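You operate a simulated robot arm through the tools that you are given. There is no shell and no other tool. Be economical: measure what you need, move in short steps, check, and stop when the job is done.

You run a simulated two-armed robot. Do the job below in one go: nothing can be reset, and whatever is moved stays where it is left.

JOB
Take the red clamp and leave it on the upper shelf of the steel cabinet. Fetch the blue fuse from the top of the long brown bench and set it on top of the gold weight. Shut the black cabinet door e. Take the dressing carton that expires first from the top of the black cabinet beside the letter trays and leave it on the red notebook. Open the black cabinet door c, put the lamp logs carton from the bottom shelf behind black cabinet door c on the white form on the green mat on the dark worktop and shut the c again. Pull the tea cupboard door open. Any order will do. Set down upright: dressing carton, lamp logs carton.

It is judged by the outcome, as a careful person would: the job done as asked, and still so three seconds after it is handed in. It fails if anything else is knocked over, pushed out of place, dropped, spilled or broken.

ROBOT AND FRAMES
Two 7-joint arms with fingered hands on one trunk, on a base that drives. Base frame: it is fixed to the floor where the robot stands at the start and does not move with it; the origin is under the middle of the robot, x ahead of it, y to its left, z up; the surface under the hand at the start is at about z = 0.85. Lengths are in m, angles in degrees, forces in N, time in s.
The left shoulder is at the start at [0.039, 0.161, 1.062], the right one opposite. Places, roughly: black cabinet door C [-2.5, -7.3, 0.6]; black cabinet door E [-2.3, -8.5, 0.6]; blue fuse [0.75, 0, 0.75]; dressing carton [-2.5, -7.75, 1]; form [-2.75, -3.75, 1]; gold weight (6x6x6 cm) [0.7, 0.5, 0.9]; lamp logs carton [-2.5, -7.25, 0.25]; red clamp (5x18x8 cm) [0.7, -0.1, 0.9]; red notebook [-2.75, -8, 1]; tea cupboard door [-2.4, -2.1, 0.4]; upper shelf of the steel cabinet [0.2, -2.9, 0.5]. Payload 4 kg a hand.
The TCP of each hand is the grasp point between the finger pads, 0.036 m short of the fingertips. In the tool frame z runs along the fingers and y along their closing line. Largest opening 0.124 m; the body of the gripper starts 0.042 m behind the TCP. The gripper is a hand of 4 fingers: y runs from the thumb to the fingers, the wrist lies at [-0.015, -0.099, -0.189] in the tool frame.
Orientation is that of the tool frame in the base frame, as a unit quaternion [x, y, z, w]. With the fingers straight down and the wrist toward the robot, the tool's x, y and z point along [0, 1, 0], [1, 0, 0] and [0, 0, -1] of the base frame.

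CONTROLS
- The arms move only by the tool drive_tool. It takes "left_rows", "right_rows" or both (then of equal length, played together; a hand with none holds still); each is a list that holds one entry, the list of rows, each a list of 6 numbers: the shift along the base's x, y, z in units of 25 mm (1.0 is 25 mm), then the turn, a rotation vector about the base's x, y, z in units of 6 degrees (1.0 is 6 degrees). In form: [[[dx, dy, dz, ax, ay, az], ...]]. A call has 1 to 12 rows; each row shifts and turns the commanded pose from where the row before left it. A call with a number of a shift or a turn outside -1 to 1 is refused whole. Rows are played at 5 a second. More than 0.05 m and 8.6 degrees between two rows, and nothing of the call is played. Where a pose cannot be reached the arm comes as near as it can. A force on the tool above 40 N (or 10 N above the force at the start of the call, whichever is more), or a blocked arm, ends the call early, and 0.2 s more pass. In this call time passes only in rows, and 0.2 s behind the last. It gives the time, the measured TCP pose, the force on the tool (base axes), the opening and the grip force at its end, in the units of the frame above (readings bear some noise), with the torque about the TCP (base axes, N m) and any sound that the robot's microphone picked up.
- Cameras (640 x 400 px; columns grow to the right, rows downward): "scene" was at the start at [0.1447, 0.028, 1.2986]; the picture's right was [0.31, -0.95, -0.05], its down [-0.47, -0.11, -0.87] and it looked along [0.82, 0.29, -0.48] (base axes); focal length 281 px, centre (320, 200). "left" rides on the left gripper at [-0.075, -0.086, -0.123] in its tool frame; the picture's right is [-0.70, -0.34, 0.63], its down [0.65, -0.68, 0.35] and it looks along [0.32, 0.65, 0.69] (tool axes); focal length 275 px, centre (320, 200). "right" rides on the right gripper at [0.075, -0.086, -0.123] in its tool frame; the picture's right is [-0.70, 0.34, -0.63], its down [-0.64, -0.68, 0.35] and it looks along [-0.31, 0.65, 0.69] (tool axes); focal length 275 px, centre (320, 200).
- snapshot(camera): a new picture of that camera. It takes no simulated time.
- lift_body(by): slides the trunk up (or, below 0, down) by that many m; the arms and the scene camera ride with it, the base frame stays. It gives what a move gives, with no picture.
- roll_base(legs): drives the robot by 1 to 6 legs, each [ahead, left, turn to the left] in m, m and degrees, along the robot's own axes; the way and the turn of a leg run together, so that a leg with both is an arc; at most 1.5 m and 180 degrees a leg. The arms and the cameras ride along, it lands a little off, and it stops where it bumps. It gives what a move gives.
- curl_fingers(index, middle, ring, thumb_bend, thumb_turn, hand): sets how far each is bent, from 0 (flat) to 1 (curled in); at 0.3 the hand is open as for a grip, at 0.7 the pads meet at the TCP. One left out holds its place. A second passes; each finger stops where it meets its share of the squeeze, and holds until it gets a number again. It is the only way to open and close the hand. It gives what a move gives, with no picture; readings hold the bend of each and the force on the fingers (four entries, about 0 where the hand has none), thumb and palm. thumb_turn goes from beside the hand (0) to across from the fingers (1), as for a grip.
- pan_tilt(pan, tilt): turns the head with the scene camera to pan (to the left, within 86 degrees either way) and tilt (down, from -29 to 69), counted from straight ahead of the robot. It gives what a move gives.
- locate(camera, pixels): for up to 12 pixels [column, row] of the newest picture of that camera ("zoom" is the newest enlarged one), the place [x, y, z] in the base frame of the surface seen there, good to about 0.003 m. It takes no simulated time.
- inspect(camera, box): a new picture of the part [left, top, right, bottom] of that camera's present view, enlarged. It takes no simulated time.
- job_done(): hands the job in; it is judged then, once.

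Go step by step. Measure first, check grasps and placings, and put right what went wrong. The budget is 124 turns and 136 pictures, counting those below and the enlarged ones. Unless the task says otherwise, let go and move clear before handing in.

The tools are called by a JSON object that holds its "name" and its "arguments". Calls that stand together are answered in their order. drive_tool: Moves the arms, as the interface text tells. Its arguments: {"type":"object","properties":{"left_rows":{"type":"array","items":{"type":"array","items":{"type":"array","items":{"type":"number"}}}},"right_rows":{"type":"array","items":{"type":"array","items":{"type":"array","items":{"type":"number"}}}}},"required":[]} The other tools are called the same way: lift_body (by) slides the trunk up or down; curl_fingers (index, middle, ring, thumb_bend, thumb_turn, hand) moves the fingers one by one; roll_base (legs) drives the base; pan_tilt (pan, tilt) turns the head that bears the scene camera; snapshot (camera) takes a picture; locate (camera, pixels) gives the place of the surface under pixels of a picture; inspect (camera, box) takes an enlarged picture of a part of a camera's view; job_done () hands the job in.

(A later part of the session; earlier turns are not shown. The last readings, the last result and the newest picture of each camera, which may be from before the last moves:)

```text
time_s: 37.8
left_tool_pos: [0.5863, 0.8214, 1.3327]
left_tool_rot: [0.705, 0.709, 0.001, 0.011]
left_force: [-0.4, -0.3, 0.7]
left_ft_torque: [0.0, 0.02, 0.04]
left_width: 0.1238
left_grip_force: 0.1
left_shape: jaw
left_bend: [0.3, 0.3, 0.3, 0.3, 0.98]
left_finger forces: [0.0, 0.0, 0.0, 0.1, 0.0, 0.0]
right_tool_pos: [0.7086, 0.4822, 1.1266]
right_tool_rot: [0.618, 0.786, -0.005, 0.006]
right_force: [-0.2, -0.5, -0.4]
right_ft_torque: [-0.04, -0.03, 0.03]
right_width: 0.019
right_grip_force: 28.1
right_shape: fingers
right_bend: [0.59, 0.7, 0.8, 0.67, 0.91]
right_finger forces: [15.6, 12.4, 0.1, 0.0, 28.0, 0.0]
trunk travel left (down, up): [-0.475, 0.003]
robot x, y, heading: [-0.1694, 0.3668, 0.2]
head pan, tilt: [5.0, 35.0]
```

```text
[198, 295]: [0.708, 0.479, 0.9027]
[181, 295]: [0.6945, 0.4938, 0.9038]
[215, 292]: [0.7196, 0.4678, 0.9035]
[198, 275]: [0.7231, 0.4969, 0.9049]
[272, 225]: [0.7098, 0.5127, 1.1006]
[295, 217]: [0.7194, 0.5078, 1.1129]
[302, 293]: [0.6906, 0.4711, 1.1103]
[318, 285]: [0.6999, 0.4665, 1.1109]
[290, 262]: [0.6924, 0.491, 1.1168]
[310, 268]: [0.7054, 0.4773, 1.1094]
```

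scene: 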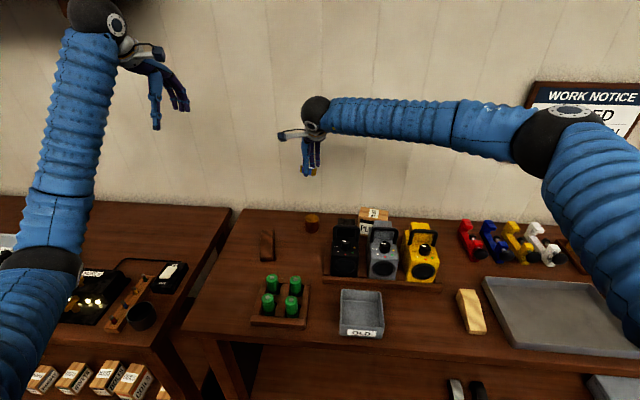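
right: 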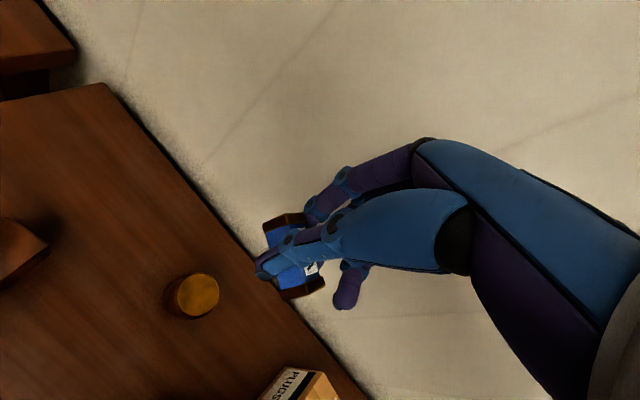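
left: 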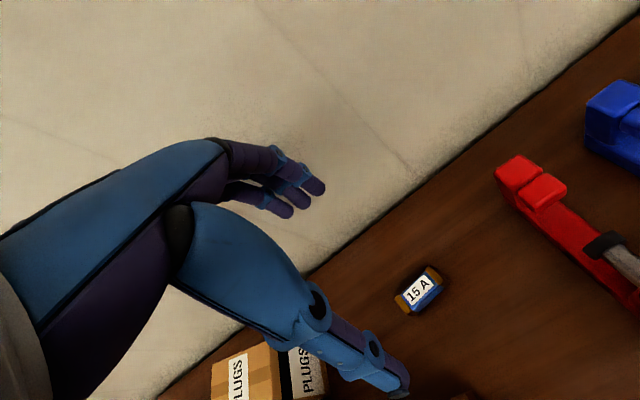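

Weight centre (0.707, 0.482); the held fuse's centre is about 7 mm to +y. I'll lower it to just above the weight.

{"name": "drive_tool", "arguments": {"right_rows": [[[0, -0.28, -1, 0, 0, 0], [0, 0, -1, 0, 0, 0], [0, 0, -1, 0, 0, 0], [0, 0, -1, 0, 0, 0], [0, 0, -1, 0, 0, 0], [0, 0, -1, 0, 0, 0], [0, 0, -0.9, 0, 0, 0], [0, 0, -0.2, 0, 0, 0]]]}}

{"name": "snapshot", "arguments": {"camera": "right"}}

{"name": "inspect", "arguments": {"camera": "scene", "box": [240, 120, 480, 270]}}

```text
time_s: 39.6
left_tool_pos: [0.586, 0.8227, 1.3325]
left_tool_rot: [0.705, 0.709, 0.002, 0.011]
left_force: [1.0, -0.2, -0.3]
left_ft_torque: [-0.01, -0.04, -0.03]
left_width: 0.1243
left_grip_force: 0.1
left_shape: jaw
left_bend: [0.3, 0.3, 0.3, 0.3, 0.98]
left_finger forces: [0.0, 0.0, 0.0, 0.0, 0.0, 0.0]
right_tool_pos: [0.7085, 0.4769, 0.9492]
right_tool_rot: [0.618, 0.786, -0.005, 0.007]
right_force: [0.2, -0.2, -0.8]
right_ft_torque: [0.0, 0.01, -0.01]
right_width: 0.0195
right_grip_force: 27.9
right_shape: fingers
right_bend: [0.59, 0.7, 0.8, 0.67, 0.91]
right_finger forces: [15.4, 12.4, 0.0, 0.1, 27.9, 0.0]
trunk travel left (down, up): [-0.475, 0.003]
robot x, y, heading: [-0.1652, 0.367, 0.3]
head pan, tilt: [5.0, 35.0]
```

```text
114 pictures are left
```

right: 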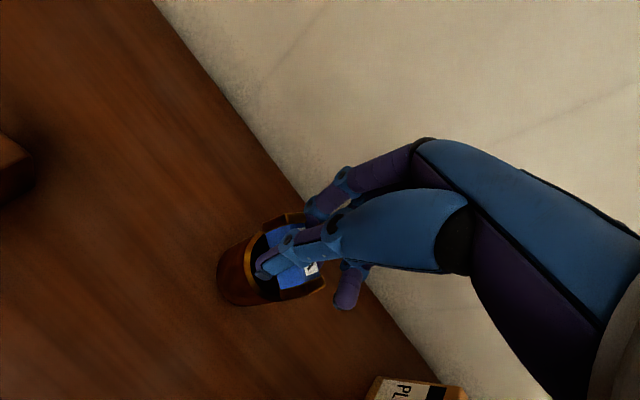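

```text
2.67 times, centred on (360, 195) of scene
```

zoom: 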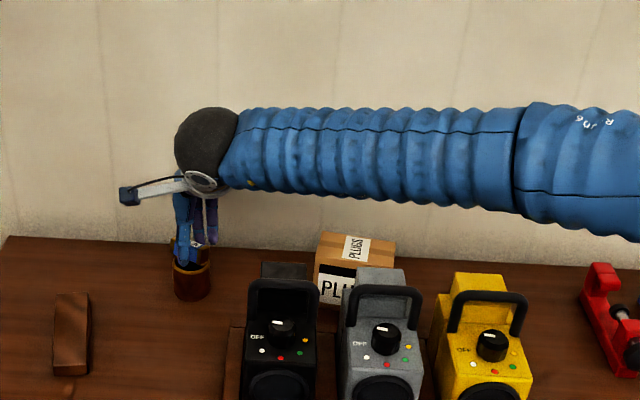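

Fuse is over the weight. Lower a few mm more to touch.

{"name": "drive_tool", "arguments": {"right_rows": [[[0, 0, -0.12, 0, 0, 0], [0, 0, -0.1, 0, 0, 0]]]}}

```text
time_s: 40.2
left_tool_pos: [0.5856, 0.8226, 1.3341]
left_tool_rot: [0.706, 0.708, 0.003, 0.011]
left_force: [0.7, 0.3, -0.8]
left_ft_torque: [0.01, 0.0, 0.0]
left_width: 0.1239
left_grip_force: 0.2
left_shape: jaw
left_bend: [0.3, 0.3, 0.3, 0.3, 0.98]
left_finger forces: [0.1, 0.0, 0.1, 0.1, 0.0, 0.0]
right_tool_pos: [0.7085, 0.4758, 0.9443]
right_tool_rot: [0.618, 0.786, -0.006, 0.008]
right_force: [0.1, 0.1, 1.6]
right_ft_torque: [0.07, -0.01, 0.02]
right_width: 0.0194
right_grip_force: 28.1
right_shape: fingers
right_bend: [0.59, 0.7, 0.8, 0.67, 0.91]
right_finger forces: [15.5, 12.5, 0.1, 0.0, 28.1, 0.1]
trunk travel left (down, up): [-0.475, 0.003]
robot x, y, heading: [-0.1661, 0.3669, 0.1]
head pan, tilt: [5.0, 35.0]
```

{"name": "drive_tool", "arguments": {"right_rows": [[[0, 0, -0.06, 0, 0, 0]]]}}

{"name": "curl_fingers", "arguments": {"hand": "right", "index": 0.5, "middle": 0.5, "ring": 0.5, "thumb_bend": 0.5}}

{"name": "snapshot", "arguments": {"camera": "right"}}

```text
time_s: 40.6
left_tool_pos: [0.5848, 0.8217, 1.3344]
left_tool_rot: [0.706, 0.709, 0.002, 0.012]
left_force: [0.5, 0.2, -0.5]
left_ft_torque: [-0.03, 0.0, 0.02]
left_width: 0.124
left_grip_force: 0.2
left_shape: jaw
left_bend: [0.3, 0.3, 0.3, 0.3, 0.98]
left_finger forces: [0.0, 0.0, 0.1, 0.1, 0.1, 0.0]
right_tool_pos: [0.7085, 0.4756, 0.9438]
right_tool_rot: [0.618, 0.786, -0.004, 0.007]
right_force: [-0.2, 0.5, 7.8]
right_ft_torque: [0.09, -0.14, -0.01]
right_width: 0.0193
right_grip_force: 29.3
right_shape: fingers
right_bend: [0.59, 0.7, 0.8, 0.67, 0.91]
right_finger forces: [16.9, 12.5, 0.0, 0.0, 29.5, 0.1]
trunk travel left (down, up): [-0.475, 0.003]
robot x, y, heading: [-0.1684, 0.3702, 0.4]
head pan, tilt: [5.0, 35.0]
```

```text
time_s: 41.6
left_tool_pos: [0.5851, 0.8228, 1.332]
left_tool_rot: [0.705, 0.709, 0.001, 0.011]
left_force: [-0.6, 0.1, 0.5]
left_ft_torque: [-0.05, 0.02, 0.0]
left_width: 0.1242
left_grip_force: 0.0
left_shape: jaw
left_bend: [0.3, 0.3, 0.3, 0.3, 0.98]
left_finger forces: [0.1, 0.0, 0.0, 0.0, 0.0, 0.1]
right_tool_pos: [0.7088, 0.4753, 0.9423]
right_tool_rot: [0.619, 0.786, -0.005, 0.006]
right_force: [0.2, 0.3, -0.1]
right_ft_torque: [0.0, 0.02, -0.01]
right_width: 0.0622
right_grip_force: 0.2
right_shape: fingers
right_bend: [0.5, 0.5, 0.5, 0.5, 0.97]
right_finger forces: [0.0, 0.0, 0.0, 0.0, 0.0, 0.1]
trunk travel left (down, up): [-0.475, 0.003]
robot x, y, heading: [-0.1659, 0.3691, 0.3]
head pan, tilt: [5.0, 35.0]
```

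```text
112 pictures are left
```

right: 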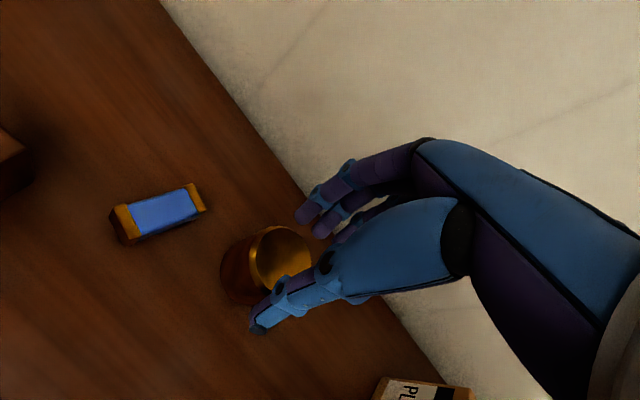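

Opening flicked the fuse off onto the bench at (160,215), because the curled ring finger swept it. The weight still stands. I'll rise and re-measure.

{"name": "drive_tool", "arguments": {"right_rows": [[[0, 0, 0.5, 0, 0, 0], [0, 0, 1, 0, 0, 0], [0, 0, 1, 0, 0, 0], [0, 0, 1, 0, 0, 0], [0, 0, 1, 0, 0, 0], [0, 0, 1, 0, 0, 0]]]}}

{"name": "snapshot", "arguments": {"camera": "right"}}

{"name": "inspect", "arguments": {"camera": "scene", "box": [220, 170, 380, 270]}}

```text
time_s: 43.0
left_tool_pos: [0.5841, 0.8217, 1.3338]
left_tool_rot: [0.705, 0.709, 0.002, 0.012]
left_force: [0.0, 0.5, 0.0]
left_ft_torque: [0.02, 0.0, 0.02]
left_width: 0.124
left_grip_force: 0.1
left_shape: jaw
left_bend: [0.3, 0.3, 0.3, 0.3, 0.98]
left_finger forces: [0.1, 0.0, 0.0, 0.0, 0.0, 0.0]
right_tool_pos: [0.7086, 0.4751, 1.0799]
right_tool_rot: [0.618, 0.786, -0.005, 0.007]
right_force: [0.6, -0.4, -0.7]
right_ft_torque: [0.01, 0.01, -0.04]
right_width: 0.0619
right_grip_force: 0.0
right_shape: fingers
right_bend: [0.5, 0.5, 0.5, 0.5, 0.97]
right_finger forces: [0.0, 0.0, 0.0, 0.0, 0.1, 0.1]
trunk travel left (down, up): [-0.475, 0.003]
robot x, y, heading: [-0.1699, 0.3693, 0.3]
head pan, tilt: [5.0, 35.0]
```

```text
111 pictures are left
```

right: 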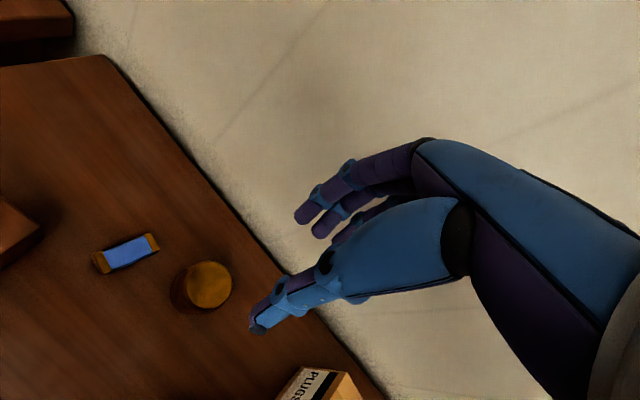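

```text
4.00 times, centred on (300, 220) of scene
```

zoom: 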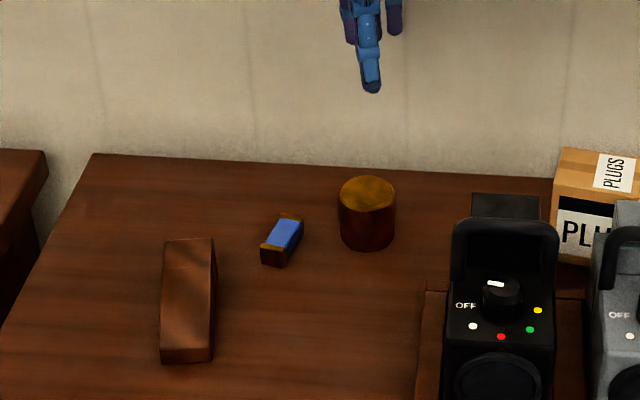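

{"name": "locate", "arguments": {"camera": "right", "pixels": [[102, 262], [152, 241], [127, 252], [207, 285], [122, 243], [135, 262]]}}

{"name": "locate", "arguments": {"camera": "zoom", "pixels": [[273, 248], [290, 220], [283, 234], [188, 245], [367, 190]]}}

```text
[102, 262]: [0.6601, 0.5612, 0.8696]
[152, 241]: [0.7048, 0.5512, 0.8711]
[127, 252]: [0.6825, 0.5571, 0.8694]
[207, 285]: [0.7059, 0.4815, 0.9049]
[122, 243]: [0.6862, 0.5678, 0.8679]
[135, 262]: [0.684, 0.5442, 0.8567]
```

```text
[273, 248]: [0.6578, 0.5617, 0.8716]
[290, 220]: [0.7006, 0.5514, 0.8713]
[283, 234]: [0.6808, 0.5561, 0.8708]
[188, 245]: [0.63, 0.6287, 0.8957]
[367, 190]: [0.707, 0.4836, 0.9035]
```

The fuse lies at (0.682, 0.557), long axis nearly along x, with the weight 34 mm to one side. I'll turn the hand so the thumb drops into that gap, and leave the ring finger out of the grip.

{"name": "curl_fingers", "arguments": {"hand": "right", "index": 0.5, "middle": 0.5, "ring": 0.5, "thumb_bend": 0.55}}

{"name": "drive_tool", "arguments": {"right_rows": [[[0, 0.5, 0, 0, 0, 0.97], [0, 0.5, 0, 0, 0, 0.97], [0, 0.5, 0, 0, 0, 0.97], [-0.2, 0.5, 0, 0, 0, 0.97], [-0.2, 0.5, 0, 0, 0, 0.97], [-0.26, 0.5, 0, 0, 0, 0.97], [0, 0.3, 0, 0, 0, 0.97], [0, 0, 0, 0, 0, 0.97], [0, 0, 0, 0, 0, 0.97], [0, 0, 0, 0, 0, 0.97], [0, 0, 0, 0, 0, 0.97]]]}}

{"name": "snapshot", "arguments": {"camera": "right"}}

{"name": "snapshot", "arguments": {"camera": "scene"}}

```text
time_s: 44.0
left_tool_pos: [0.5844, 0.8227, 1.3327]
left_tool_rot: [0.706, 0.708, 0.002, 0.011]
left_force: [0.9, -1.3, 0.3]
left_ft_torque: [-0.02, 0.01, -0.01]
left_width: 0.1236
left_grip_force: 0.0
left_shape: jaw
left_bend: [0.3, 0.3, 0.3, 0.3, 0.98]
left_finger forces: [0.1, 0.0, 0.0, 0.0, 0.0, 0.0]
right_tool_pos: [0.7097, 0.4758, 1.0797]
right_tool_rot: [0.619, 0.786, -0.005, 0.007]
right_force: [0.4, -0.3, 1.1]
right_ft_torque: [-0.04, -0.01, -0.01]
right_width: 0.0541
right_grip_force: 0.1
right_shape: fingers
right_bend: [0.5, 0.5, 0.5, 0.55, 0.97]
right_finger forces: [0.0, 0.1, 0.1, 0.0, 0.0, 0.0]
trunk travel left (down, up): [-0.475, 0.003]
robot x, y, heading: [-0.1674, 0.373, 0.0]
head pan, tilt: [5.0, 35.0]
```

```text
time_s: 46.4
left_tool_pos: [0.5847, 0.8232, 1.3322]
left_tool_rot: [0.706, 0.709, 0.001, 0.011]
left_force: [0.2, 0.4, -0.1]
left_ft_torque: [-0.01, 0.04, -0.01]
left_width: 0.1239
left_grip_force: 0.1
left_shape: jaw
left_bend: [0.3, 0.3, 0.3, 0.3, 0.98]
left_finger forces: [0.1, 0.1, 0.0, 0.0, 0.1, 0.0]
right_tool_pos: [0.6918, 0.5552, 1.0795]
right_tool_rot: [0.331, 0.944, -0.003, 0.007]
right_force: [0.2, -0.1, 0.0]
right_ft_torque: [-0.01, 0.01, -0.01]
right_width: 0.0544
right_grip_force: 0.0
right_shape: fingers
right_bend: [0.5, 0.5, 0.5, 0.55, 0.97]
right_finger forces: [0.0, 0.1, 0.0, 0.0, 0.0, 0.0]
right hand out of reach, approached as far as the arm can: row 7, 8, 9, 10, 11
trunk travel left (down, up): [-0.475, 0.003]
robot x, y, heading: [-0.1696, 0.3692, 0.2]
head pan, tilt: [5.0, 35.0]
```

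```text
109 pictures are left
```

right: 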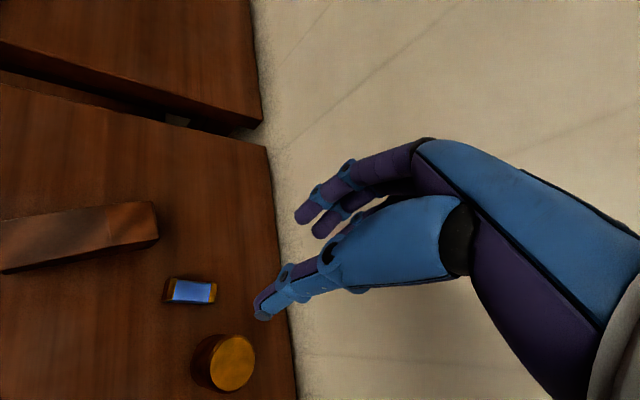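

```text
108 pictures are left
```

scene: 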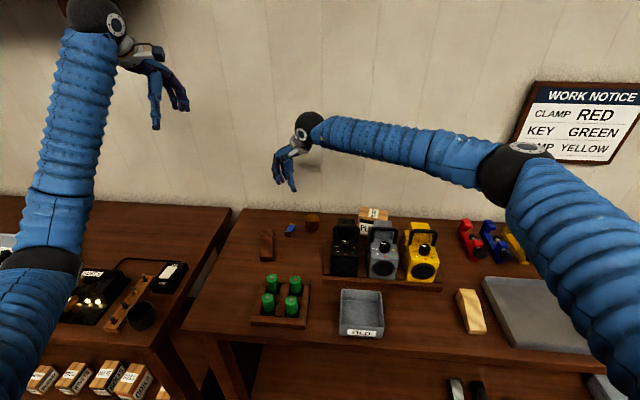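

Wrist yaw stops 26° short, so I'll turn the base 27° left instead and bring the hand back over the fuse.

{"name": "roll_base", "arguments": {"legs": [[0, 0, 27]]}}

{"name": "drive_tool", "arguments": {"right_rows": [[[0.5, -1, 0, 0, 0, 0], [0.5, -1, 0, 0, 0, 0], [0.5, -1, 0, 0, 0, 0], [0.5, -1, 0, 0, 0, 0], [0.5, -1, 0, 0, 0, 0], [0.5, -1, 0, 0, 0, 0], [0.5, -1, 0, 0, 0, 0], [0.5, -1, 0, 0, 0, 0], [0.5, -1, 0, 0, 0, 0], [0.5, -1, 0, 0, 0, 0], [0.5, -1, 0, 0, 0, 0], [0.5, -1, 0, 0, 0, 0]]]}}

```text
time_s: 48.2
left_tool_pos: [0.2944, 1.1161, 1.3321]
left_tool_rot: [0.519, 0.855, 0.005, 0.011]
left_force: [-0.7, 0.0, 0.1]
left_ft_torque: [-0.02, -0.04, -0.05]
left_width: 0.1239
left_grip_force: 0.0
left_shape: jaw
left_bend: [0.3, 0.3, 0.3, 0.3, 0.98]
left_finger forces: [0.0, 0.0, 0.0, 0.0, 0.1, 0.0]
right_tool_pos: [0.5138, 0.926, 1.0793]
right_tool_rot: [0.1, 0.995, 0.0, 0.009]
right_force: [0.2, 0.9, 0.1]
right_ft_torque: [-0.02, -0.02, 0.01]
right_width: 0.0543
right_grip_force: 0.0
right_shape: fingers
right_bend: [0.5, 0.5, 0.5, 0.55, 0.97]
right_finger forces: [0.0, 0.0, 0.0, 0.0, 0.0, 0.0]
trunk travel left (down, up): [-0.475, 0.003]
robot x, y, heading: [-0.168, 0.372, 27.5]
head pan, tilt: [5.0, 35.0]
```

```text
time_s: 50.8
left_tool_pos: [0.2939, 1.1166, 1.332]
left_tool_rot: [0.518, 0.855, 0.004, 0.011]
left_force: [-0.6, 0.5, -0.3]
left_ft_torque: [-0.01, -0.03, 0.0]
left_width: 0.124
left_grip_force: 0.0
left_shape: jaw
left_bend: [0.3, 0.3, 0.3, 0.3, 0.98]
left_finger forces: [0.0, 0.0, 0.1, 0.1, 0.0, 0.0]
right_tool_pos: [0.563, 0.8269, 1.08]
right_tool_rot: [0.101, 0.995, -0.001, 0.008]
right_force: [-0.4, -1.0, -0.1]
right_ft_torque: [0.01, -0.04, 0.02]
right_width: 0.054
right_grip_force: 0.1
right_shape: fingers
right_bend: [0.5, 0.5, 0.5, 0.55, 0.97]
right_finger forces: [0.1, 0.0, 0.0, 0.0, 0.0, 0.0]
right hand out of reach, approached as far as the arm can: row 5, 6, 7, 8, 9, 10, 11, 12
trunk travel left (down, up): [-0.475, 0.003]
robot x, y, heading: [-0.1688, 0.3702, 27.4]
head pan, tilt: [5.0, 35.0]
```

The arm is at its limit here; I'll carry the hand to the fuse by shifting the base instead.

{"name": "roll_base", "arguments": {"legs": [[-0.01, -0.3, 0]]}}

{"name": "snapshot", "arguments": {"camera": "right"}}

{"name": "snapshot", "arguments": {"camera": "scene"}}

```text
time_s: 52.8
left_tool_pos: [0.4284, 0.8413, 1.3326]
left_tool_rot: [0.52, 0.854, 0.005, 0.01]
left_force: [0.8, -0.6, -0.2]
left_ft_torque: [0.03, -0.05, -0.01]
left_width: 0.1239
left_grip_force: 0.1
left_shape: jaw
left_bend: [0.3, 0.3, 0.3, 0.3, 0.98]
left_finger forces: [0.0, 0.0, 0.0, 0.1, 0.0, 0.0]
right_tool_pos: [0.6939, 0.5515, 1.0806]
right_tool_rot: [0.103, 0.995, 0.0, 0.009]
right_force: [-0.3, 0.1, 0.7]
right_ft_torque: [-0.01, 0.0, -0.03]
right_width: 0.0542
right_grip_force: 0.1
right_shape: fingers
right_bend: [0.5, 0.5, 0.5, 0.55, 0.97]
right_finger forces: [0.1, 0.0, 0.0, 0.0, 0.1, 0.0]
trunk travel left (down, up): [-0.475, 0.003]
robot x, y, heading: [-0.0391, 0.0969, 27.2]
head pan, tilt: [5.0, 35.0]
```

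```text
107 pictures are left
```

right: 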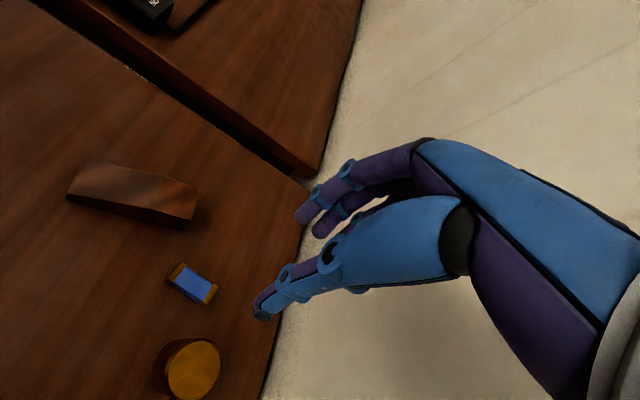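

```text
106 pictures are left
```

scene: 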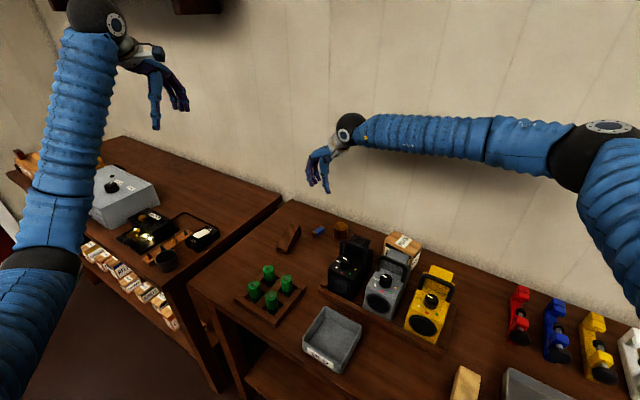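

Orientation now matches. Verify the fuse and come down.

{"name": "locate", "arguments": {"camera": "right", "pixels": [[179, 272], [206, 294], [192, 285], [195, 368], [220, 360]]}}

{"name": "drive_tool", "arguments": {"right_rows": [[[-0.1, 0.24, -1, 0, 0, 0], [0, 0, -1, 0, 0, 0], [0, 0, -1, 0, 0, 0], [0, 0, -1, 0, 0, 0], [0, 0, -1, 0, 0, 0], [0, 0, -0.6, 0, 0, 0]]]}}

{"name": "snapshot", "arguments": {"camera": "right"}}

{"name": "inspect", "arguments": {"camera": "scene", "box": [240, 100, 480, 250]}}

```text
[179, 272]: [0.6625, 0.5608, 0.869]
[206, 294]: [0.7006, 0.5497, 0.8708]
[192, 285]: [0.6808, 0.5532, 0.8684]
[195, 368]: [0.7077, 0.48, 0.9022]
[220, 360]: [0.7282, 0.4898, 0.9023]
```

```text
time_s: 54.2
left_tool_pos: [0.4275, 0.8418, 1.3318]
left_tool_rot: [0.52, 0.854, 0.004, 0.011]
left_force: [-0.1, -0.2, 0.7]
left_ft_torque: [0.0, 0.01, 0.01]
left_width: 0.124
left_grip_force: 0.0
left_shape: jaw
left_bend: [0.3, 0.3, 0.3, 0.3, 0.98]
left_finger forces: [0.0, 0.0, 0.0, 0.1, 0.1, 0.0]
right_tool_pos: [0.6924, 0.5565, 0.9395]
right_tool_rot: [0.101, 0.995, -0.001, 0.009]
right_force: [-0.2, 0.1, -0.5]
right_ft_torque: [0.01, -0.01, 0.0]
right_width: 0.0542
right_grip_force: 0.1
right_shape: fingers
right_bend: [0.5, 0.5, 0.5, 0.55, 0.97]
right_finger forces: [0.0, 0.0, 0.1, 0.0, 0.0, 0.0]
trunk travel left (down, up): [-0.475, 0.003]
robot x, y, heading: [-0.0338, 0.0936, 27.1]
head pan, tilt: [5.0, 35.0]
```

```text
105 pictures are left
```

right: 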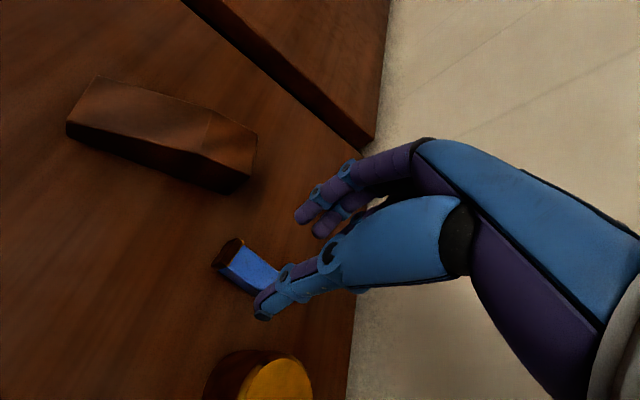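

```text
2.67 times, centred on (360, 175) of scene
```

zoom: 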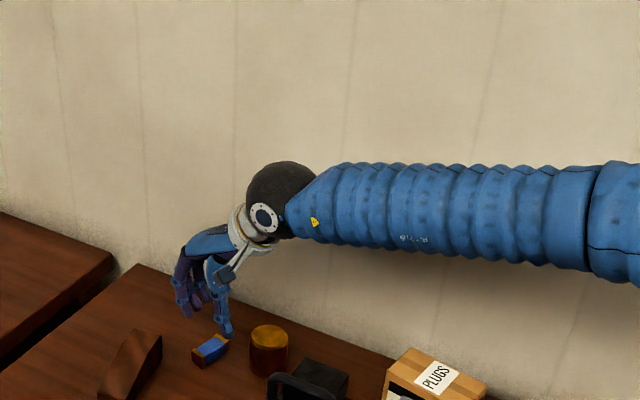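

{"name": "drive_tool", "arguments": {"right_rows": [[[-0.1, 0, -0.7, 0, 0, 0], [0, 0, -0.7, 0, 0, 0], [0, 0, -0.6, 0, 0, 0]]]}}

{"name": "snapshot", "arguments": {"camera": "right"}}

```text
time_s: 55.0
left_tool_pos: [0.4276, 0.8419, 1.3329]
left_tool_rot: [0.519, 0.854, 0.004, 0.011]
left_force: [-0.3, -0.4, 0.0]
left_ft_torque: [-0.01, 0.04, -0.01]
left_width: 0.1239
left_grip_force: 0.1
left_shape: jaw
left_bend: [0.3, 0.3, 0.3, 0.3, 0.98]
left_finger forces: [0.1, 0.0, 0.0, 0.0, 0.0, 0.1]
right_tool_pos: [0.6881, 0.5587, 0.891]
right_tool_rot: [0.102, 0.995, 0.0, 0.008]
right_force: [-1.0, 0.2, 5.3]
right_ft_torque: [0.21, 0.05, 0.0]
right_width: 0.0539
right_grip_force: 2.5
right_shape: fingers
right_bend: [0.5, 0.5, 0.5, 0.55, 0.97]
right_finger forces: [4.5, 0.4, 0.1, 0.1, 0.0, 0.1]
trunk travel left (down, up): [-0.475, 0.003]
robot x, y, heading: [-0.0352, 0.0978, 27.4]
head pan, tilt: [5.0, 35.0]
```

```text
103 pictures are left
```

right: 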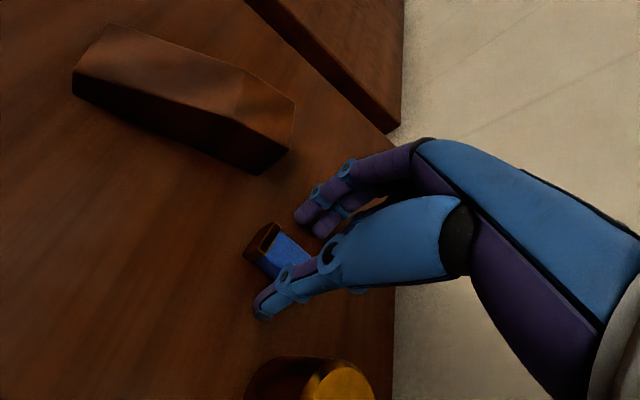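

Fingertips just touch the bench. I'll raise 2 mm and close index, middle and thumb only.

{"name": "drive_tool", "arguments": {"right_rows": [[[0, 0, 0.08, 0, 0, 0]]]}}

{"name": "curl_fingers", "arguments": {"hand": "right", "index": 0.75, "middle": 0.75, "ring": 0.5, "thumb_bend": 0.75}}

{"name": "snapshot", "arguments": {"camera": "right"}}

```text
time_s: 55.4
left_tool_pos: [0.4275, 0.8415, 1.332]
left_tool_rot: [0.52, 0.854, 0.003, 0.011]
left_force: [0.0, 0.2, 0.8]
left_ft_torque: [-0.02, 0.01, -0.03]
left_width: 0.124
left_grip_force: 0.2
left_shape: jaw
left_bend: [0.3, 0.3, 0.3, 0.3, 0.98]
left_finger forces: [0.1, 0.1, 0.0, 0.0, 0.0, 0.0]
right_tool_pos: [0.69, 0.5586, 0.8928]
right_tool_rot: [0.102, 0.995, -0.002, 0.009]
right_force: [-0.3, 0.8, -1.1]
right_ft_torque: [0.02, -0.03, 0.0]
right_width: 0.0544
right_grip_force: 0.0
right_shape: fingers
right_bend: [0.5, 0.5, 0.5, 0.55, 0.97]
right_finger forces: [0.1, 0.1, 0.1, 0.1, 0.1, 0.0]
trunk travel left (down, up): [-0.475, 0.003]
robot x, y, heading: [-0.0416, 0.0966, 27.2]
head pan, tilt: [5.0, 35.0]
```

```text
time_s: 56.4
left_tool_pos: [0.4271, 0.8417, 1.3316]
left_tool_rot: [0.52, 0.854, 0.005, 0.011]
left_force: [-0.7, -0.2, 0.8]
left_ft_torque: [0.05, -0.01, 0.01]
left_width: 0.124
left_grip_force: 0.1
left_shape: jaw
left_bend: [0.3, 0.3, 0.3, 0.3, 0.98]
left_finger forces: [0.0, 0.1, 0.1, 0.1, 0.0, 0.0]
right_tool_pos: [0.6899, 0.5576, 0.8949]
right_tool_rot: [0.102, 0.995, 0.0, 0.009]
right_force: [-0.4, -0.7, 6.7]
right_ft_torque: [0.1, 0.02, 0.07]
right_width: 0.0206
right_grip_force: 20.6
right_shape: fingers
right_bend: [0.62, 0.65, 0.5, 0.67, 0.96]
right_finger forces: [10.6, 9.1, 0.0, 0.1, 21.9, 0.1]
trunk travel left (down, up): [-0.475, 0.003]
robot x, y, heading: [-0.0352, 0.0965, 27.3]
head pan, tilt: [5.0, 35.0]
```

```text
102 pictures are left
```

right: 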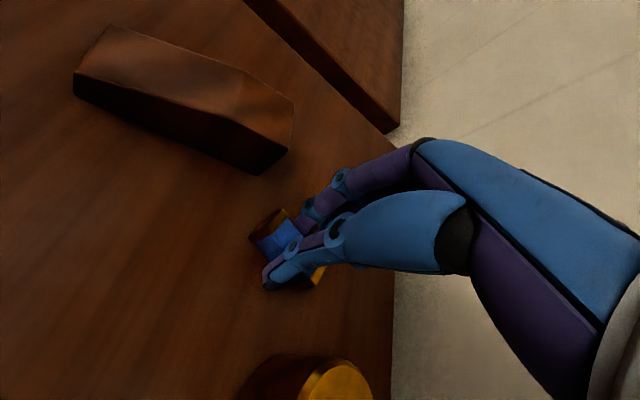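

Grip is balanced now (10.6/9.1/21.9 N). Lift and check the fuse relative to the weight.

{"name": "drive_tool", "arguments": {"right_rows": [[[0, 0, 0.6, 0, 0, 0], [0, 0, 1, 0, 0, 0], [0, 0, 1, 0, 0, 0], [0, 0, 1, 0, 0, 0], [0, 0, 1, 0, 0, 0]]]}}

{"name": "snapshot", "arguments": {"camera": "right"}}

```text
time_s: 57.6
left_tool_pos: [0.4278, 0.8417, 1.3323]
left_tool_rot: [0.52, 0.854, 0.004, 0.011]
left_force: [0.2, -0.1, 0.4]
left_ft_torque: [-0.01, -0.03, 0.03]
left_width: 0.1237
left_grip_force: 0.0
left_shape: jaw
left_bend: [0.3, 0.3, 0.3, 0.3, 0.98]
left_finger forces: [0.1, 0.1, 0.1, 0.0, 0.1, 0.0]
right_tool_pos: [0.6881, 0.5575, 1.0076]
right_tool_rot: [0.102, 0.995, 0.0, 0.009]
right_force: [-0.3, -0.7, -0.5]
right_ft_torque: [-0.01, -0.02, -0.02]
right_width: 0.0201
right_grip_force: 20.1
right_shape: fingers
right_bend: [0.62, 0.65, 0.5, 0.67, 0.95]
right_finger forces: [10.8, 8.6, 0.0, 0.0, 20.2, 0.0]
trunk travel left (down, up): [-0.475, 0.003]
robot x, y, heading: [-0.0384, 0.0972, 27.4]
head pan, tilt: [5.0, 35.0]
```

```text
101 pictures are left
```

right: 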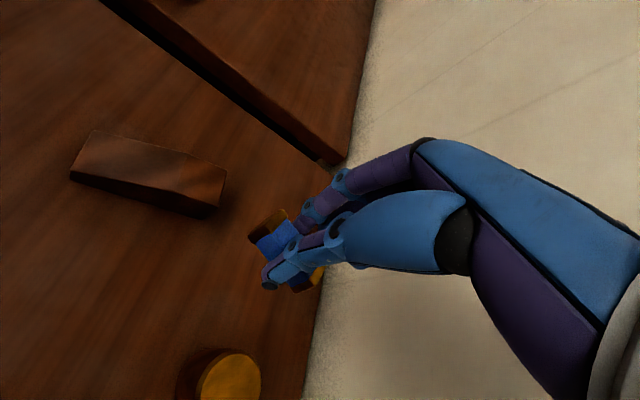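

{"name": "locate", "arguments": {"camera": "right", "pixels": [[270, 228], [262, 238], [278, 238], [308, 280], [318, 275], [232, 380], [275, 215], [255, 250]]}}

{"name": "roll_base", "arguments": {"legs": [[-0.014, -0.072, 0]]}}

{"name": "snapshot", "arguments": {"camera": "right"}}

```text
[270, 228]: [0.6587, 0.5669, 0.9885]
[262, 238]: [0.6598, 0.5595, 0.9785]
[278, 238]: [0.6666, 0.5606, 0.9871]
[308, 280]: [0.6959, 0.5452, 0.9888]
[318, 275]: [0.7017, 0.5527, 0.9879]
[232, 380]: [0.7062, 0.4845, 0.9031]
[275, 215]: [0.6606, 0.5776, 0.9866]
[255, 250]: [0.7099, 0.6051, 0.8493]
```

```text
time_s: 58.7
left_tool_pos: [0.4209, 0.7902, 1.3368]
left_tool_rot: [0.517, 0.856, 0.007, 0.01]
left_force: [-0.1, -1.3, 0.4]
left_ft_torque: [0.05, 0.01, 0.01]
left_width: 0.1238
left_grip_force: 0.1
left_shape: jaw
left_bend: [0.3, 0.3, 0.3, 0.3, 0.98]
left_finger forces: [0.0, 0.0, 0.0, 0.0, 0.0, 0.0]
right_tool_pos: [0.6842, 0.5109, 1.011]
right_tool_rot: [0.098, 0.995, 0.002, 0.009]
right_force: [0.2, -0.9, 0.1]
right_ft_torque: [0.04, 0.02, 0.0]
right_width: 0.0202
right_grip_force: 19.7
right_shape: fingers
right_bend: [0.62, 0.65, 0.5, 0.67, 0.95]
right_finger forces: [10.9, 8.7, 0.0, 0.0, 20.2, 0.1]
trunk travel left (down, up): [-0.475, 0.003]
robot x, y, heading: [-0.0378, 0.0477, 27.7]
head pan, tilt: [5.0, 35.0]
stopped in leg 1: the robot was blocked; the commanded pose is now the measured one
```

```text
100 pictures are left
```

right: 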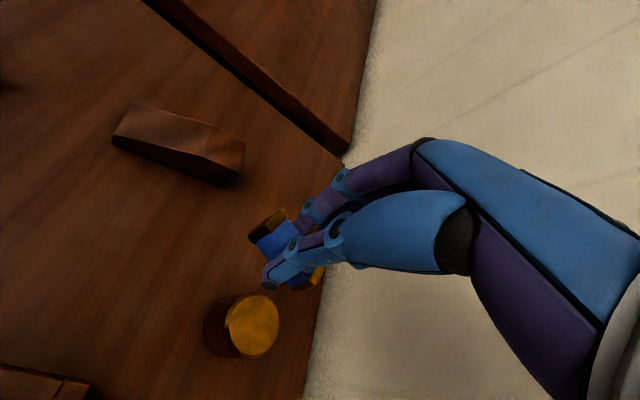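

The base was blocked after ~5 cm. Look to the right to see what touches.

{"name": "pan_tilt", "arguments": {"pan": -40, "tilt": 25}}

{"name": "snapshot", "arguments": {"camera": "scene"}}

```text
time_s: 59.8
left_tool_pos: [0.42, 0.7973, 1.3326]
left_tool_rot: [0.516, 0.856, 0.005, 0.011]
left_force: [-0.1, 0.1, 1.4]
left_ft_torque: [0.0, -0.02, -0.04]
left_width: 0.1236
left_grip_force: 0.0
left_shape: jaw
left_bend: [0.3, 0.3, 0.3, 0.3, 0.98]
left_finger forces: [0.0, 0.1, 0.0, 0.0, 0.0, 0.1]
right_tool_pos: [0.6847, 0.515, 1.0085]
right_tool_rot: [0.098, 0.995, 0.0, 0.009]
right_force: [-0.3, 0.0, -0.6]
right_ft_torque: [0.01, -0.01, 0.01]
right_width: 0.02
right_grip_force: 19.6
right_shape: fingers
right_bend: [0.62, 0.65, 0.5, 0.67, 0.95]
right_finger forces: [10.9, 8.6, 0.0, 0.0, 20.3, 0.1]
trunk travel left (down, up): [-0.475, 0.003]
robot x, y, heading: [-0.0356, 0.0445, 27.5]
head pan, tilt: [-40.0, 25.0]
```

```text
99 pictures are left
```

scene: 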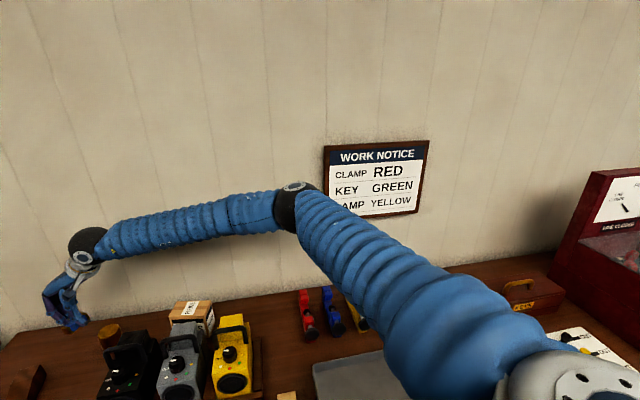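

The rotated base's corner meets the bench. The fuse's yaw on the weight is free, so I'll do the last 4 cm with the arm, easing the yaw back.

{"name": "drive_tool", "arguments": {"right_rows": [[[0.28, -0.3, 0, 0, 0, -0.8], [0.28, -0.3, 0, 0, 0, -0.8], [0.28, -0.3, 0, 0, 0, -0.8], [0.28, -0.4, 0, 0, 0, -0.8]]]}}

{"name": "snapshot", "arguments": {"camera": "right"}}

```text
time_s: 60.8
left_tool_pos: [0.4202, 0.7979, 1.3314]
left_tool_rot: [0.517, 0.856, 0.004, 0.01]
left_force: [-0.7, -0.8, 0.4]
left_ft_torque: [-0.01, 0.02, 0.01]
left_width: 0.1239
left_grip_force: 0.0
left_shape: jaw
left_bend: [0.3, 0.3, 0.3, 0.3, 0.98]
left_finger forces: [0.0, 0.1, 0.1, 0.0, 0.1, 0.0]
right_tool_pos: [0.7134, 0.483, 1.0072]
right_tool_rot: [0.263, 0.965, -0.002, 0.008]
right_force: [0.9, -0.1, -0.4]
right_ft_torque: [0.01, -0.02, 0.0]
right_width: 0.02
right_grip_force: 19.1
right_shape: fingers
right_bend: [0.62, 0.65, 0.5, 0.67, 0.95]
right_finger forces: [10.9, 8.6, 0.1, 0.0, 20.1, 0.0]
trunk travel left (down, up): [-0.475, 0.003]
robot x, y, heading: [-0.038, 0.0467, 27.8]
head pan, tilt: [-40.0, 25.0]
```

```text
98 pictures are left
```

right: 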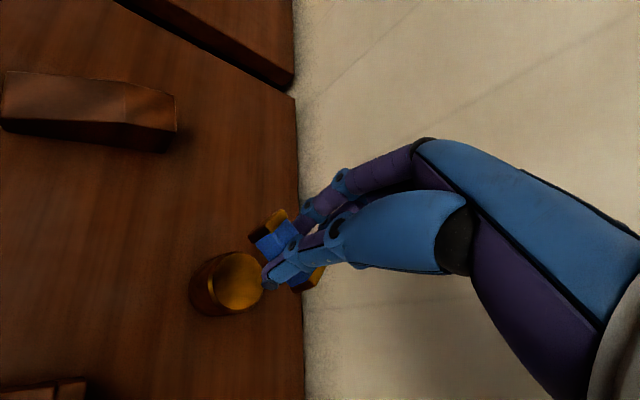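

{"name": "locate", "arguments": {"camera": "right", "pixels": [[270, 228], [278, 238], [308, 280], [318, 275], [275, 215], [235, 280], [285, 222]]}}

{"name": "drive_tool", "arguments": {"right_rows": [[[0, -0.16, -0.8, 0, 0, 0], [0, 0, -0.8, 0, 0, 0], [0, 0, -0.4, 0, 0, 0]]]}}

{"name": "snapshot", "arguments": {"camera": "right"}}

```text
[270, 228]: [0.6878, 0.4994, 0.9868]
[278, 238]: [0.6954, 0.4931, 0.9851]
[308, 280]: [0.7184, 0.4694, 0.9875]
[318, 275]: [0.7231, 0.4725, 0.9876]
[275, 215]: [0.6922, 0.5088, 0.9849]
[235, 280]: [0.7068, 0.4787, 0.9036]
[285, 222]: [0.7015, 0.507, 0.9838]
```

```text
time_s: 61.6
left_tool_pos: [0.4208, 0.7979, 1.3314]
left_tool_rot: [0.517, 0.856, 0.004, 0.01]
left_force: [-0.2, -0.3, 0.2]
left_ft_torque: [0.0, 0.02, 0.01]
left_width: 0.1239
left_grip_force: 0.0
left_shape: jaw
left_bend: [0.3, 0.3, 0.3, 0.3, 0.98]
left_finger forces: [0.0, 0.0, 0.1, 0.0, 0.0, 0.1]
right_tool_pos: [0.7133, 0.4784, 0.9572]
right_tool_rot: [0.262, 0.965, -0.002, 0.008]
right_force: [-0.2, 0.0, -0.4]
right_ft_torque: [0.01, 0.0, -0.04]
right_width: 0.0202
right_grip_force: 19.6
right_shape: fingers
right_bend: [0.62, 0.65, 0.5, 0.67, 0.95]
right_finger forces: [10.8, 8.6, 0.0, 0.0, 20.0, 0.1]
trunk travel left (down, up): [-0.475, 0.003]
robot x, y, heading: [-0.0365, 0.0485, 27.8]
head pan, tilt: [-40.0, 25.0]
```

```text
97 pictures are left
```

right: 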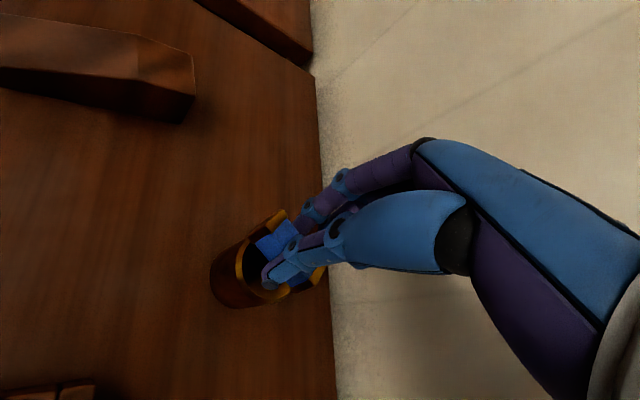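

Fuse is centred over the weight; contact expected near TCP z 0.946.

{"name": "drive_tool", "arguments": {"right_rows": [[[0, 0, -0.3, 0, 0, 0], [0, 0, -0.12, 0, 0, 0]]]}}

```text
time_s: 62.2
left_tool_pos: [0.42, 0.7964, 1.3326]
left_tool_rot: [0.517, 0.856, 0.003, 0.011]
left_force: [0.3, -0.5, 0.4]
left_ft_torque: [0.03, 0.03, 0.01]
left_width: 0.124
left_grip_force: 0.0
left_shape: jaw
left_bend: [0.3, 0.3, 0.3, 0.3, 0.98]
left_finger forces: [0.0, 0.0, 0.0, 0.1, 0.0, 0.0]
right_tool_pos: [0.7141, 0.4774, 0.9473]
right_tool_rot: [0.262, 0.965, -0.001, 0.009]
right_force: [0.5, 1.0, 4.6]
right_ft_torque: [0.18, -0.01, 0.02]
right_width: 0.0206
right_grip_force: 21.1
right_shape: fingers
right_bend: [0.62, 0.65, 0.5, 0.67, 0.95]
right_finger forces: [11.4, 8.9, 0.0, 0.1, 21.2, 0.1]
trunk travel left (down, up): [-0.475, 0.003]
robot x, y, heading: [-0.041, 0.0474, 27.9]
head pan, tilt: [-40.0, 25.0]
```

Contact at 4.6 N. Release in small steps, both sides together.

{"name": "curl_fingers", "arguments": {"hand": "right", "index": 0.605, "middle": 0.635, "thumb_bend": 0.655}}

{"name": "curl_fingers", "arguments": {"hand": "right", "index": 0.57, "middle": 0.6, "thumb_bend": 0.62}}

{"name": "snapshot", "arguments": {"camera": "right"}}

```text
time_s: 63.2
left_tool_pos: [0.4214, 0.7973, 1.3307]
left_tool_rot: [0.516, 0.856, 0.004, 0.009]
left_force: [-0.3, 0.2, 0.5]
left_ft_torque: [-0.02, -0.01, 0.04]
left_width: 0.1239
left_grip_force: 0.1
left_shape: jaw
left_bend: [0.3, 0.3, 0.3, 0.3, 0.98]
left_finger forces: [0.0, 0.1, 0.0, 0.0, 0.0, 0.1]
right_tool_pos: [0.713, 0.4788, 0.9473]
right_tool_rot: [0.262, 0.965, -0.003, 0.008]
right_force: [-1.3, -0.1, 0.9]
right_ft_torque: [0.0, -0.01, 0.0]
right_width: 0.026
right_grip_force: 1.8
right_shape: fingers
right_bend: [0.6, 0.62, 0.5, 0.65, 0.97]
right_finger forces: [0.2, 1.5, 0.1, 0.0, 2.1, 0.1]
trunk travel left (down, up): [-0.475, 0.003]
robot x, y, heading: [-0.0368, 0.0465, 27.7]
head pan, tilt: [-40.0, 25.0]
```

```text
time_s: 64.2
left_tool_pos: [0.4211, 0.7977, 1.3324]
left_tool_rot: [0.517, 0.856, 0.005, 0.01]
left_force: [-0.1, 0.3, -0.7]
left_ft_torque: [0.03, 0.0, -0.01]
left_width: 0.1239
left_grip_force: 0.1
left_shape: jaw
left_bend: [0.3, 0.3, 0.3, 0.3, 0.98]
left_finger forces: [0.0, 0.0, 0.0, 0.0, 0.1, 0.0]
right_tool_pos: [0.7129, 0.4786, 0.9454]
right_tool_rot: [0.262, 0.965, -0.002, 0.009]
right_force: [-0.5, 0.7, -0.2]
right_ft_torque: [-0.04, -0.03, 0.01]
right_width: 0.0341
right_grip_force: 0.2
right_shape: fingers
right_bend: [0.56, 0.6, 0.5, 0.62, 0.97]
right_finger forces: [0.1, 0.0, 0.0, 0.0, 0.0, 0.0]
trunk travel left (down, up): [-0.475, 0.003]
robot x, y, heading: [-0.0382, 0.0499, 27.8]
head pan, tilt: [-40.0, 25.0]
```

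```text
96 pictures are left
```

right: 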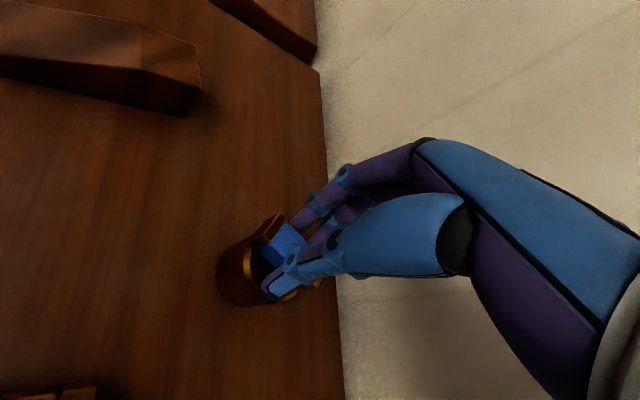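

The fuse stays on the weight with the fingers clear. Rise straight up and check.

{"name": "drive_tool", "arguments": {"right_rows": [[[0, 0, 0.3, 0, 0, 0], [0, 0, 0.4, 0, 0, 0], [0, 0, 0.6, 0, 0, 0], [0, 0, 1, 0, 0, 0], [0, 0, 1, 0, 0, 0], [0, 0, 1, 0, 0, 0], [0, 0, 1, 0, 0, 0], [0, 0, 1, 0, 0, 0], [0, 0, 1, 0, 0, 0], [0, 0, 1, 0, 0, 0], [0, 0, 1, 0, 0, 0]]]}}

{"name": "snapshot", "arguments": {"camera": "right"}}

```text
time_s: 66.6
left_tool_pos: [0.4197, 0.7978, 1.331]
left_tool_rot: [0.516, 0.856, 0.004, 0.011]
left_force: [-0.2, 0.0, 0.8]
left_ft_torque: [-0.03, -0.05, -0.01]
left_width: 0.1241
left_grip_force: 0.0
left_shape: jaw
left_bend: [0.3, 0.3, 0.3, 0.3, 0.98]
left_finger forces: [0.1, 0.0, 0.0, 0.0, 0.0, 0.1]
right_tool_pos: [0.713, 0.4799, 1.1804]
right_tool_rot: [0.263, 0.965, -0.002, 0.008]
right_force: [0.1, 0.2, 0.1]
right_ft_torque: [0.03, -0.03, -0.02]
right_width: 0.0342
right_grip_force: 0.1
right_shape: fingers
right_bend: [0.56, 0.6, 0.5, 0.62, 0.97]
right_finger forces: [0.0, 0.0, 0.0, 0.0, 0.1, 0.1]
trunk travel left (down, up): [-0.475, 0.003]
robot x, y, heading: [-0.0369, 0.0459, 28.0]
head pan, tilt: [-40.0, 25.0]
```

```text
95 pictures are left
```

right: 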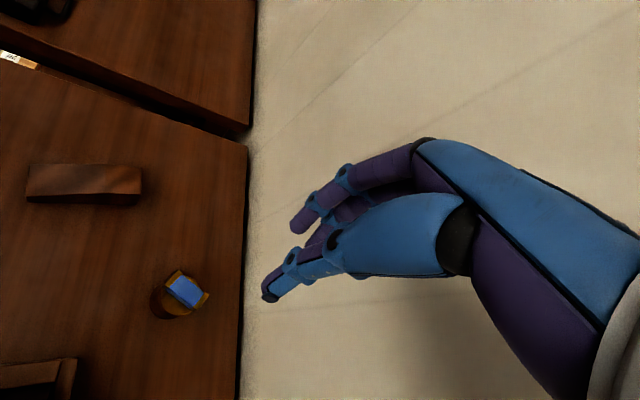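

The fuse rests on the weight. Next is the red clamp: back away from the bench, square up, then test a right-hand pose with the closing line across the clamp.

{"name": "roll_base", "arguments": {"legs": [[-0.11, 0.115, 0], [0, 0, -28]]}}

{"name": "curl_fingers", "arguments": {"hand": "right", "index": 0.3, "middle": 0.3, "ring": 0.3, "thumb_bend": 0.3}}

{"name": "drive_tool", "arguments": {"right_rows": [[[0, -0.8, 0, 0, 0, -1], [0, -0.8, 0, 0, 0, -1], [0, -0.8, 0, 0, 0, -1], [0, -0.8, 0, 0, 0, -1], [0, -0.8, 0, 0, 0, -1], [0, -0.8, 0, 0, 0, -1], [0, -0.8, 0, 0, 0, -1], [0, -0.8, 0, 0, 0, -1], [0, -0.8, 0, 0, 0, -1], [0, -0.8, 0, 0, 0, -1], [0, -0.8, 0, 0, 0, -1], [0, -0.8, 0, 0, 0, -1]]]}}

```text
time_s: 69.4
left_tool_pos: [0.5685, 0.5445, 1.3306]
left_tool_rot: [0.708, 0.706, 0.002, 0.011]
left_force: [0.2, 0.4, 0.1]
left_ft_torque: [0.0, 0.03, -0.01]
left_width: 0.1236
left_grip_force: 0.0
left_shape: jaw
left_bend: [0.3, 0.3, 0.3, 0.3, 0.98]
left_finger forces: [0.0, 0.0, 0.1, 0.0, 0.0, 0.1]
right_tool_pos: [0.677, 0.1265, 1.1782]
right_tool_rot: [0.488, 0.873, -0.004, 0.007]
right_force: [0.2, 0.1, 1.2]
right_ft_torque: [0.01, 0.04, -0.02]
right_width: 0.0341
right_grip_force: 0.0
right_shape: fingers
right_bend: [0.56, 0.6, 0.5, 0.62, 0.97]
right_finger forces: [0.1, 0.1, 0.0, 0.0, 0.0, 0.1]
trunk travel left (down, up): [-0.475, 0.003]
robot x, y, heading: [-0.1865, 0.0948, -0.1]
head pan, tilt: [-40.0, 25.0]
```

```text
time_s: 70.4
left_tool_pos: [0.5669, 0.5442, 1.3311]
left_tool_rot: [0.708, 0.707, 0.001, 0.011]
left_force: [-0.4, -0.2, -0.1]
left_ft_torque: [-0.03, 0.02, 0.01]
left_width: 0.1239
left_grip_force: 0.0
left_shape: jaw
left_bend: [0.3, 0.3, 0.3, 0.3, 0.98]
left_finger forces: [0.1, 0.0, 0.0, 0.0, 0.0, 0.0]
right_tool_pos: [0.6771, 0.1278, 1.1774]
right_tool_rot: [0.487, 0.873, -0.004, 0.008]
right_force: [0.1, -0.9, -0.3]
right_ft_torque: [-0.02, 0.02, 0.02]
right_width: 0.1232
right_grip_force: 0.1
right_shape: fingers
right_bend: [0.3, 0.3, 0.3, 0.3, 0.97]
right_finger forces: [0.0, 0.0, 0.0, 0.0, 0.1, 0.1]
trunk travel left (down, up): [-0.475, 0.003]
robot x, y, heading: [-0.1862, 0.0951, -0.0]
head pan, tilt: [-40.0, 25.0]
```

```text
time_s: 73.0
left_tool_pos: [0.5677, 0.5444, 1.3325]
left_tool_rot: [0.707, 0.707, 0.001, 0.011]
left_force: [0.8, 0.2, -0.5]
left_ft_torque: [-0.03, 0.02, 0.02]
left_width: 0.1236
left_grip_force: 0.1
left_shape: jaw
left_bend: [0.3, 0.3, 0.3, 0.3, 0.98]
left_finger forces: [0.0, 0.0, 0.1, 0.1, 0.0, 0.0]
right_tool_pos: [0.6767, -0.114, 1.1796]
right_tool_rot: [0.908, 0.419, -0.008, 0.004]
right_force: [-1.0, 1.0, -0.2]
right_ft_torque: [0.01, 0.01, 0.01]
right_width: 0.1231
right_grip_force: 0.0
right_shape: fingers
right_bend: [0.3, 0.3, 0.3, 0.3, 0.97]
right_finger forces: [0.0, 0.1, 0.0, 0.0, 0.1, 0.0]
trunk travel left (down, up): [-0.475, 0.003]
robot x, y, heading: [-0.1868, 0.0958, -0.4]
head pan, tilt: [-40.0, 25.0]
```

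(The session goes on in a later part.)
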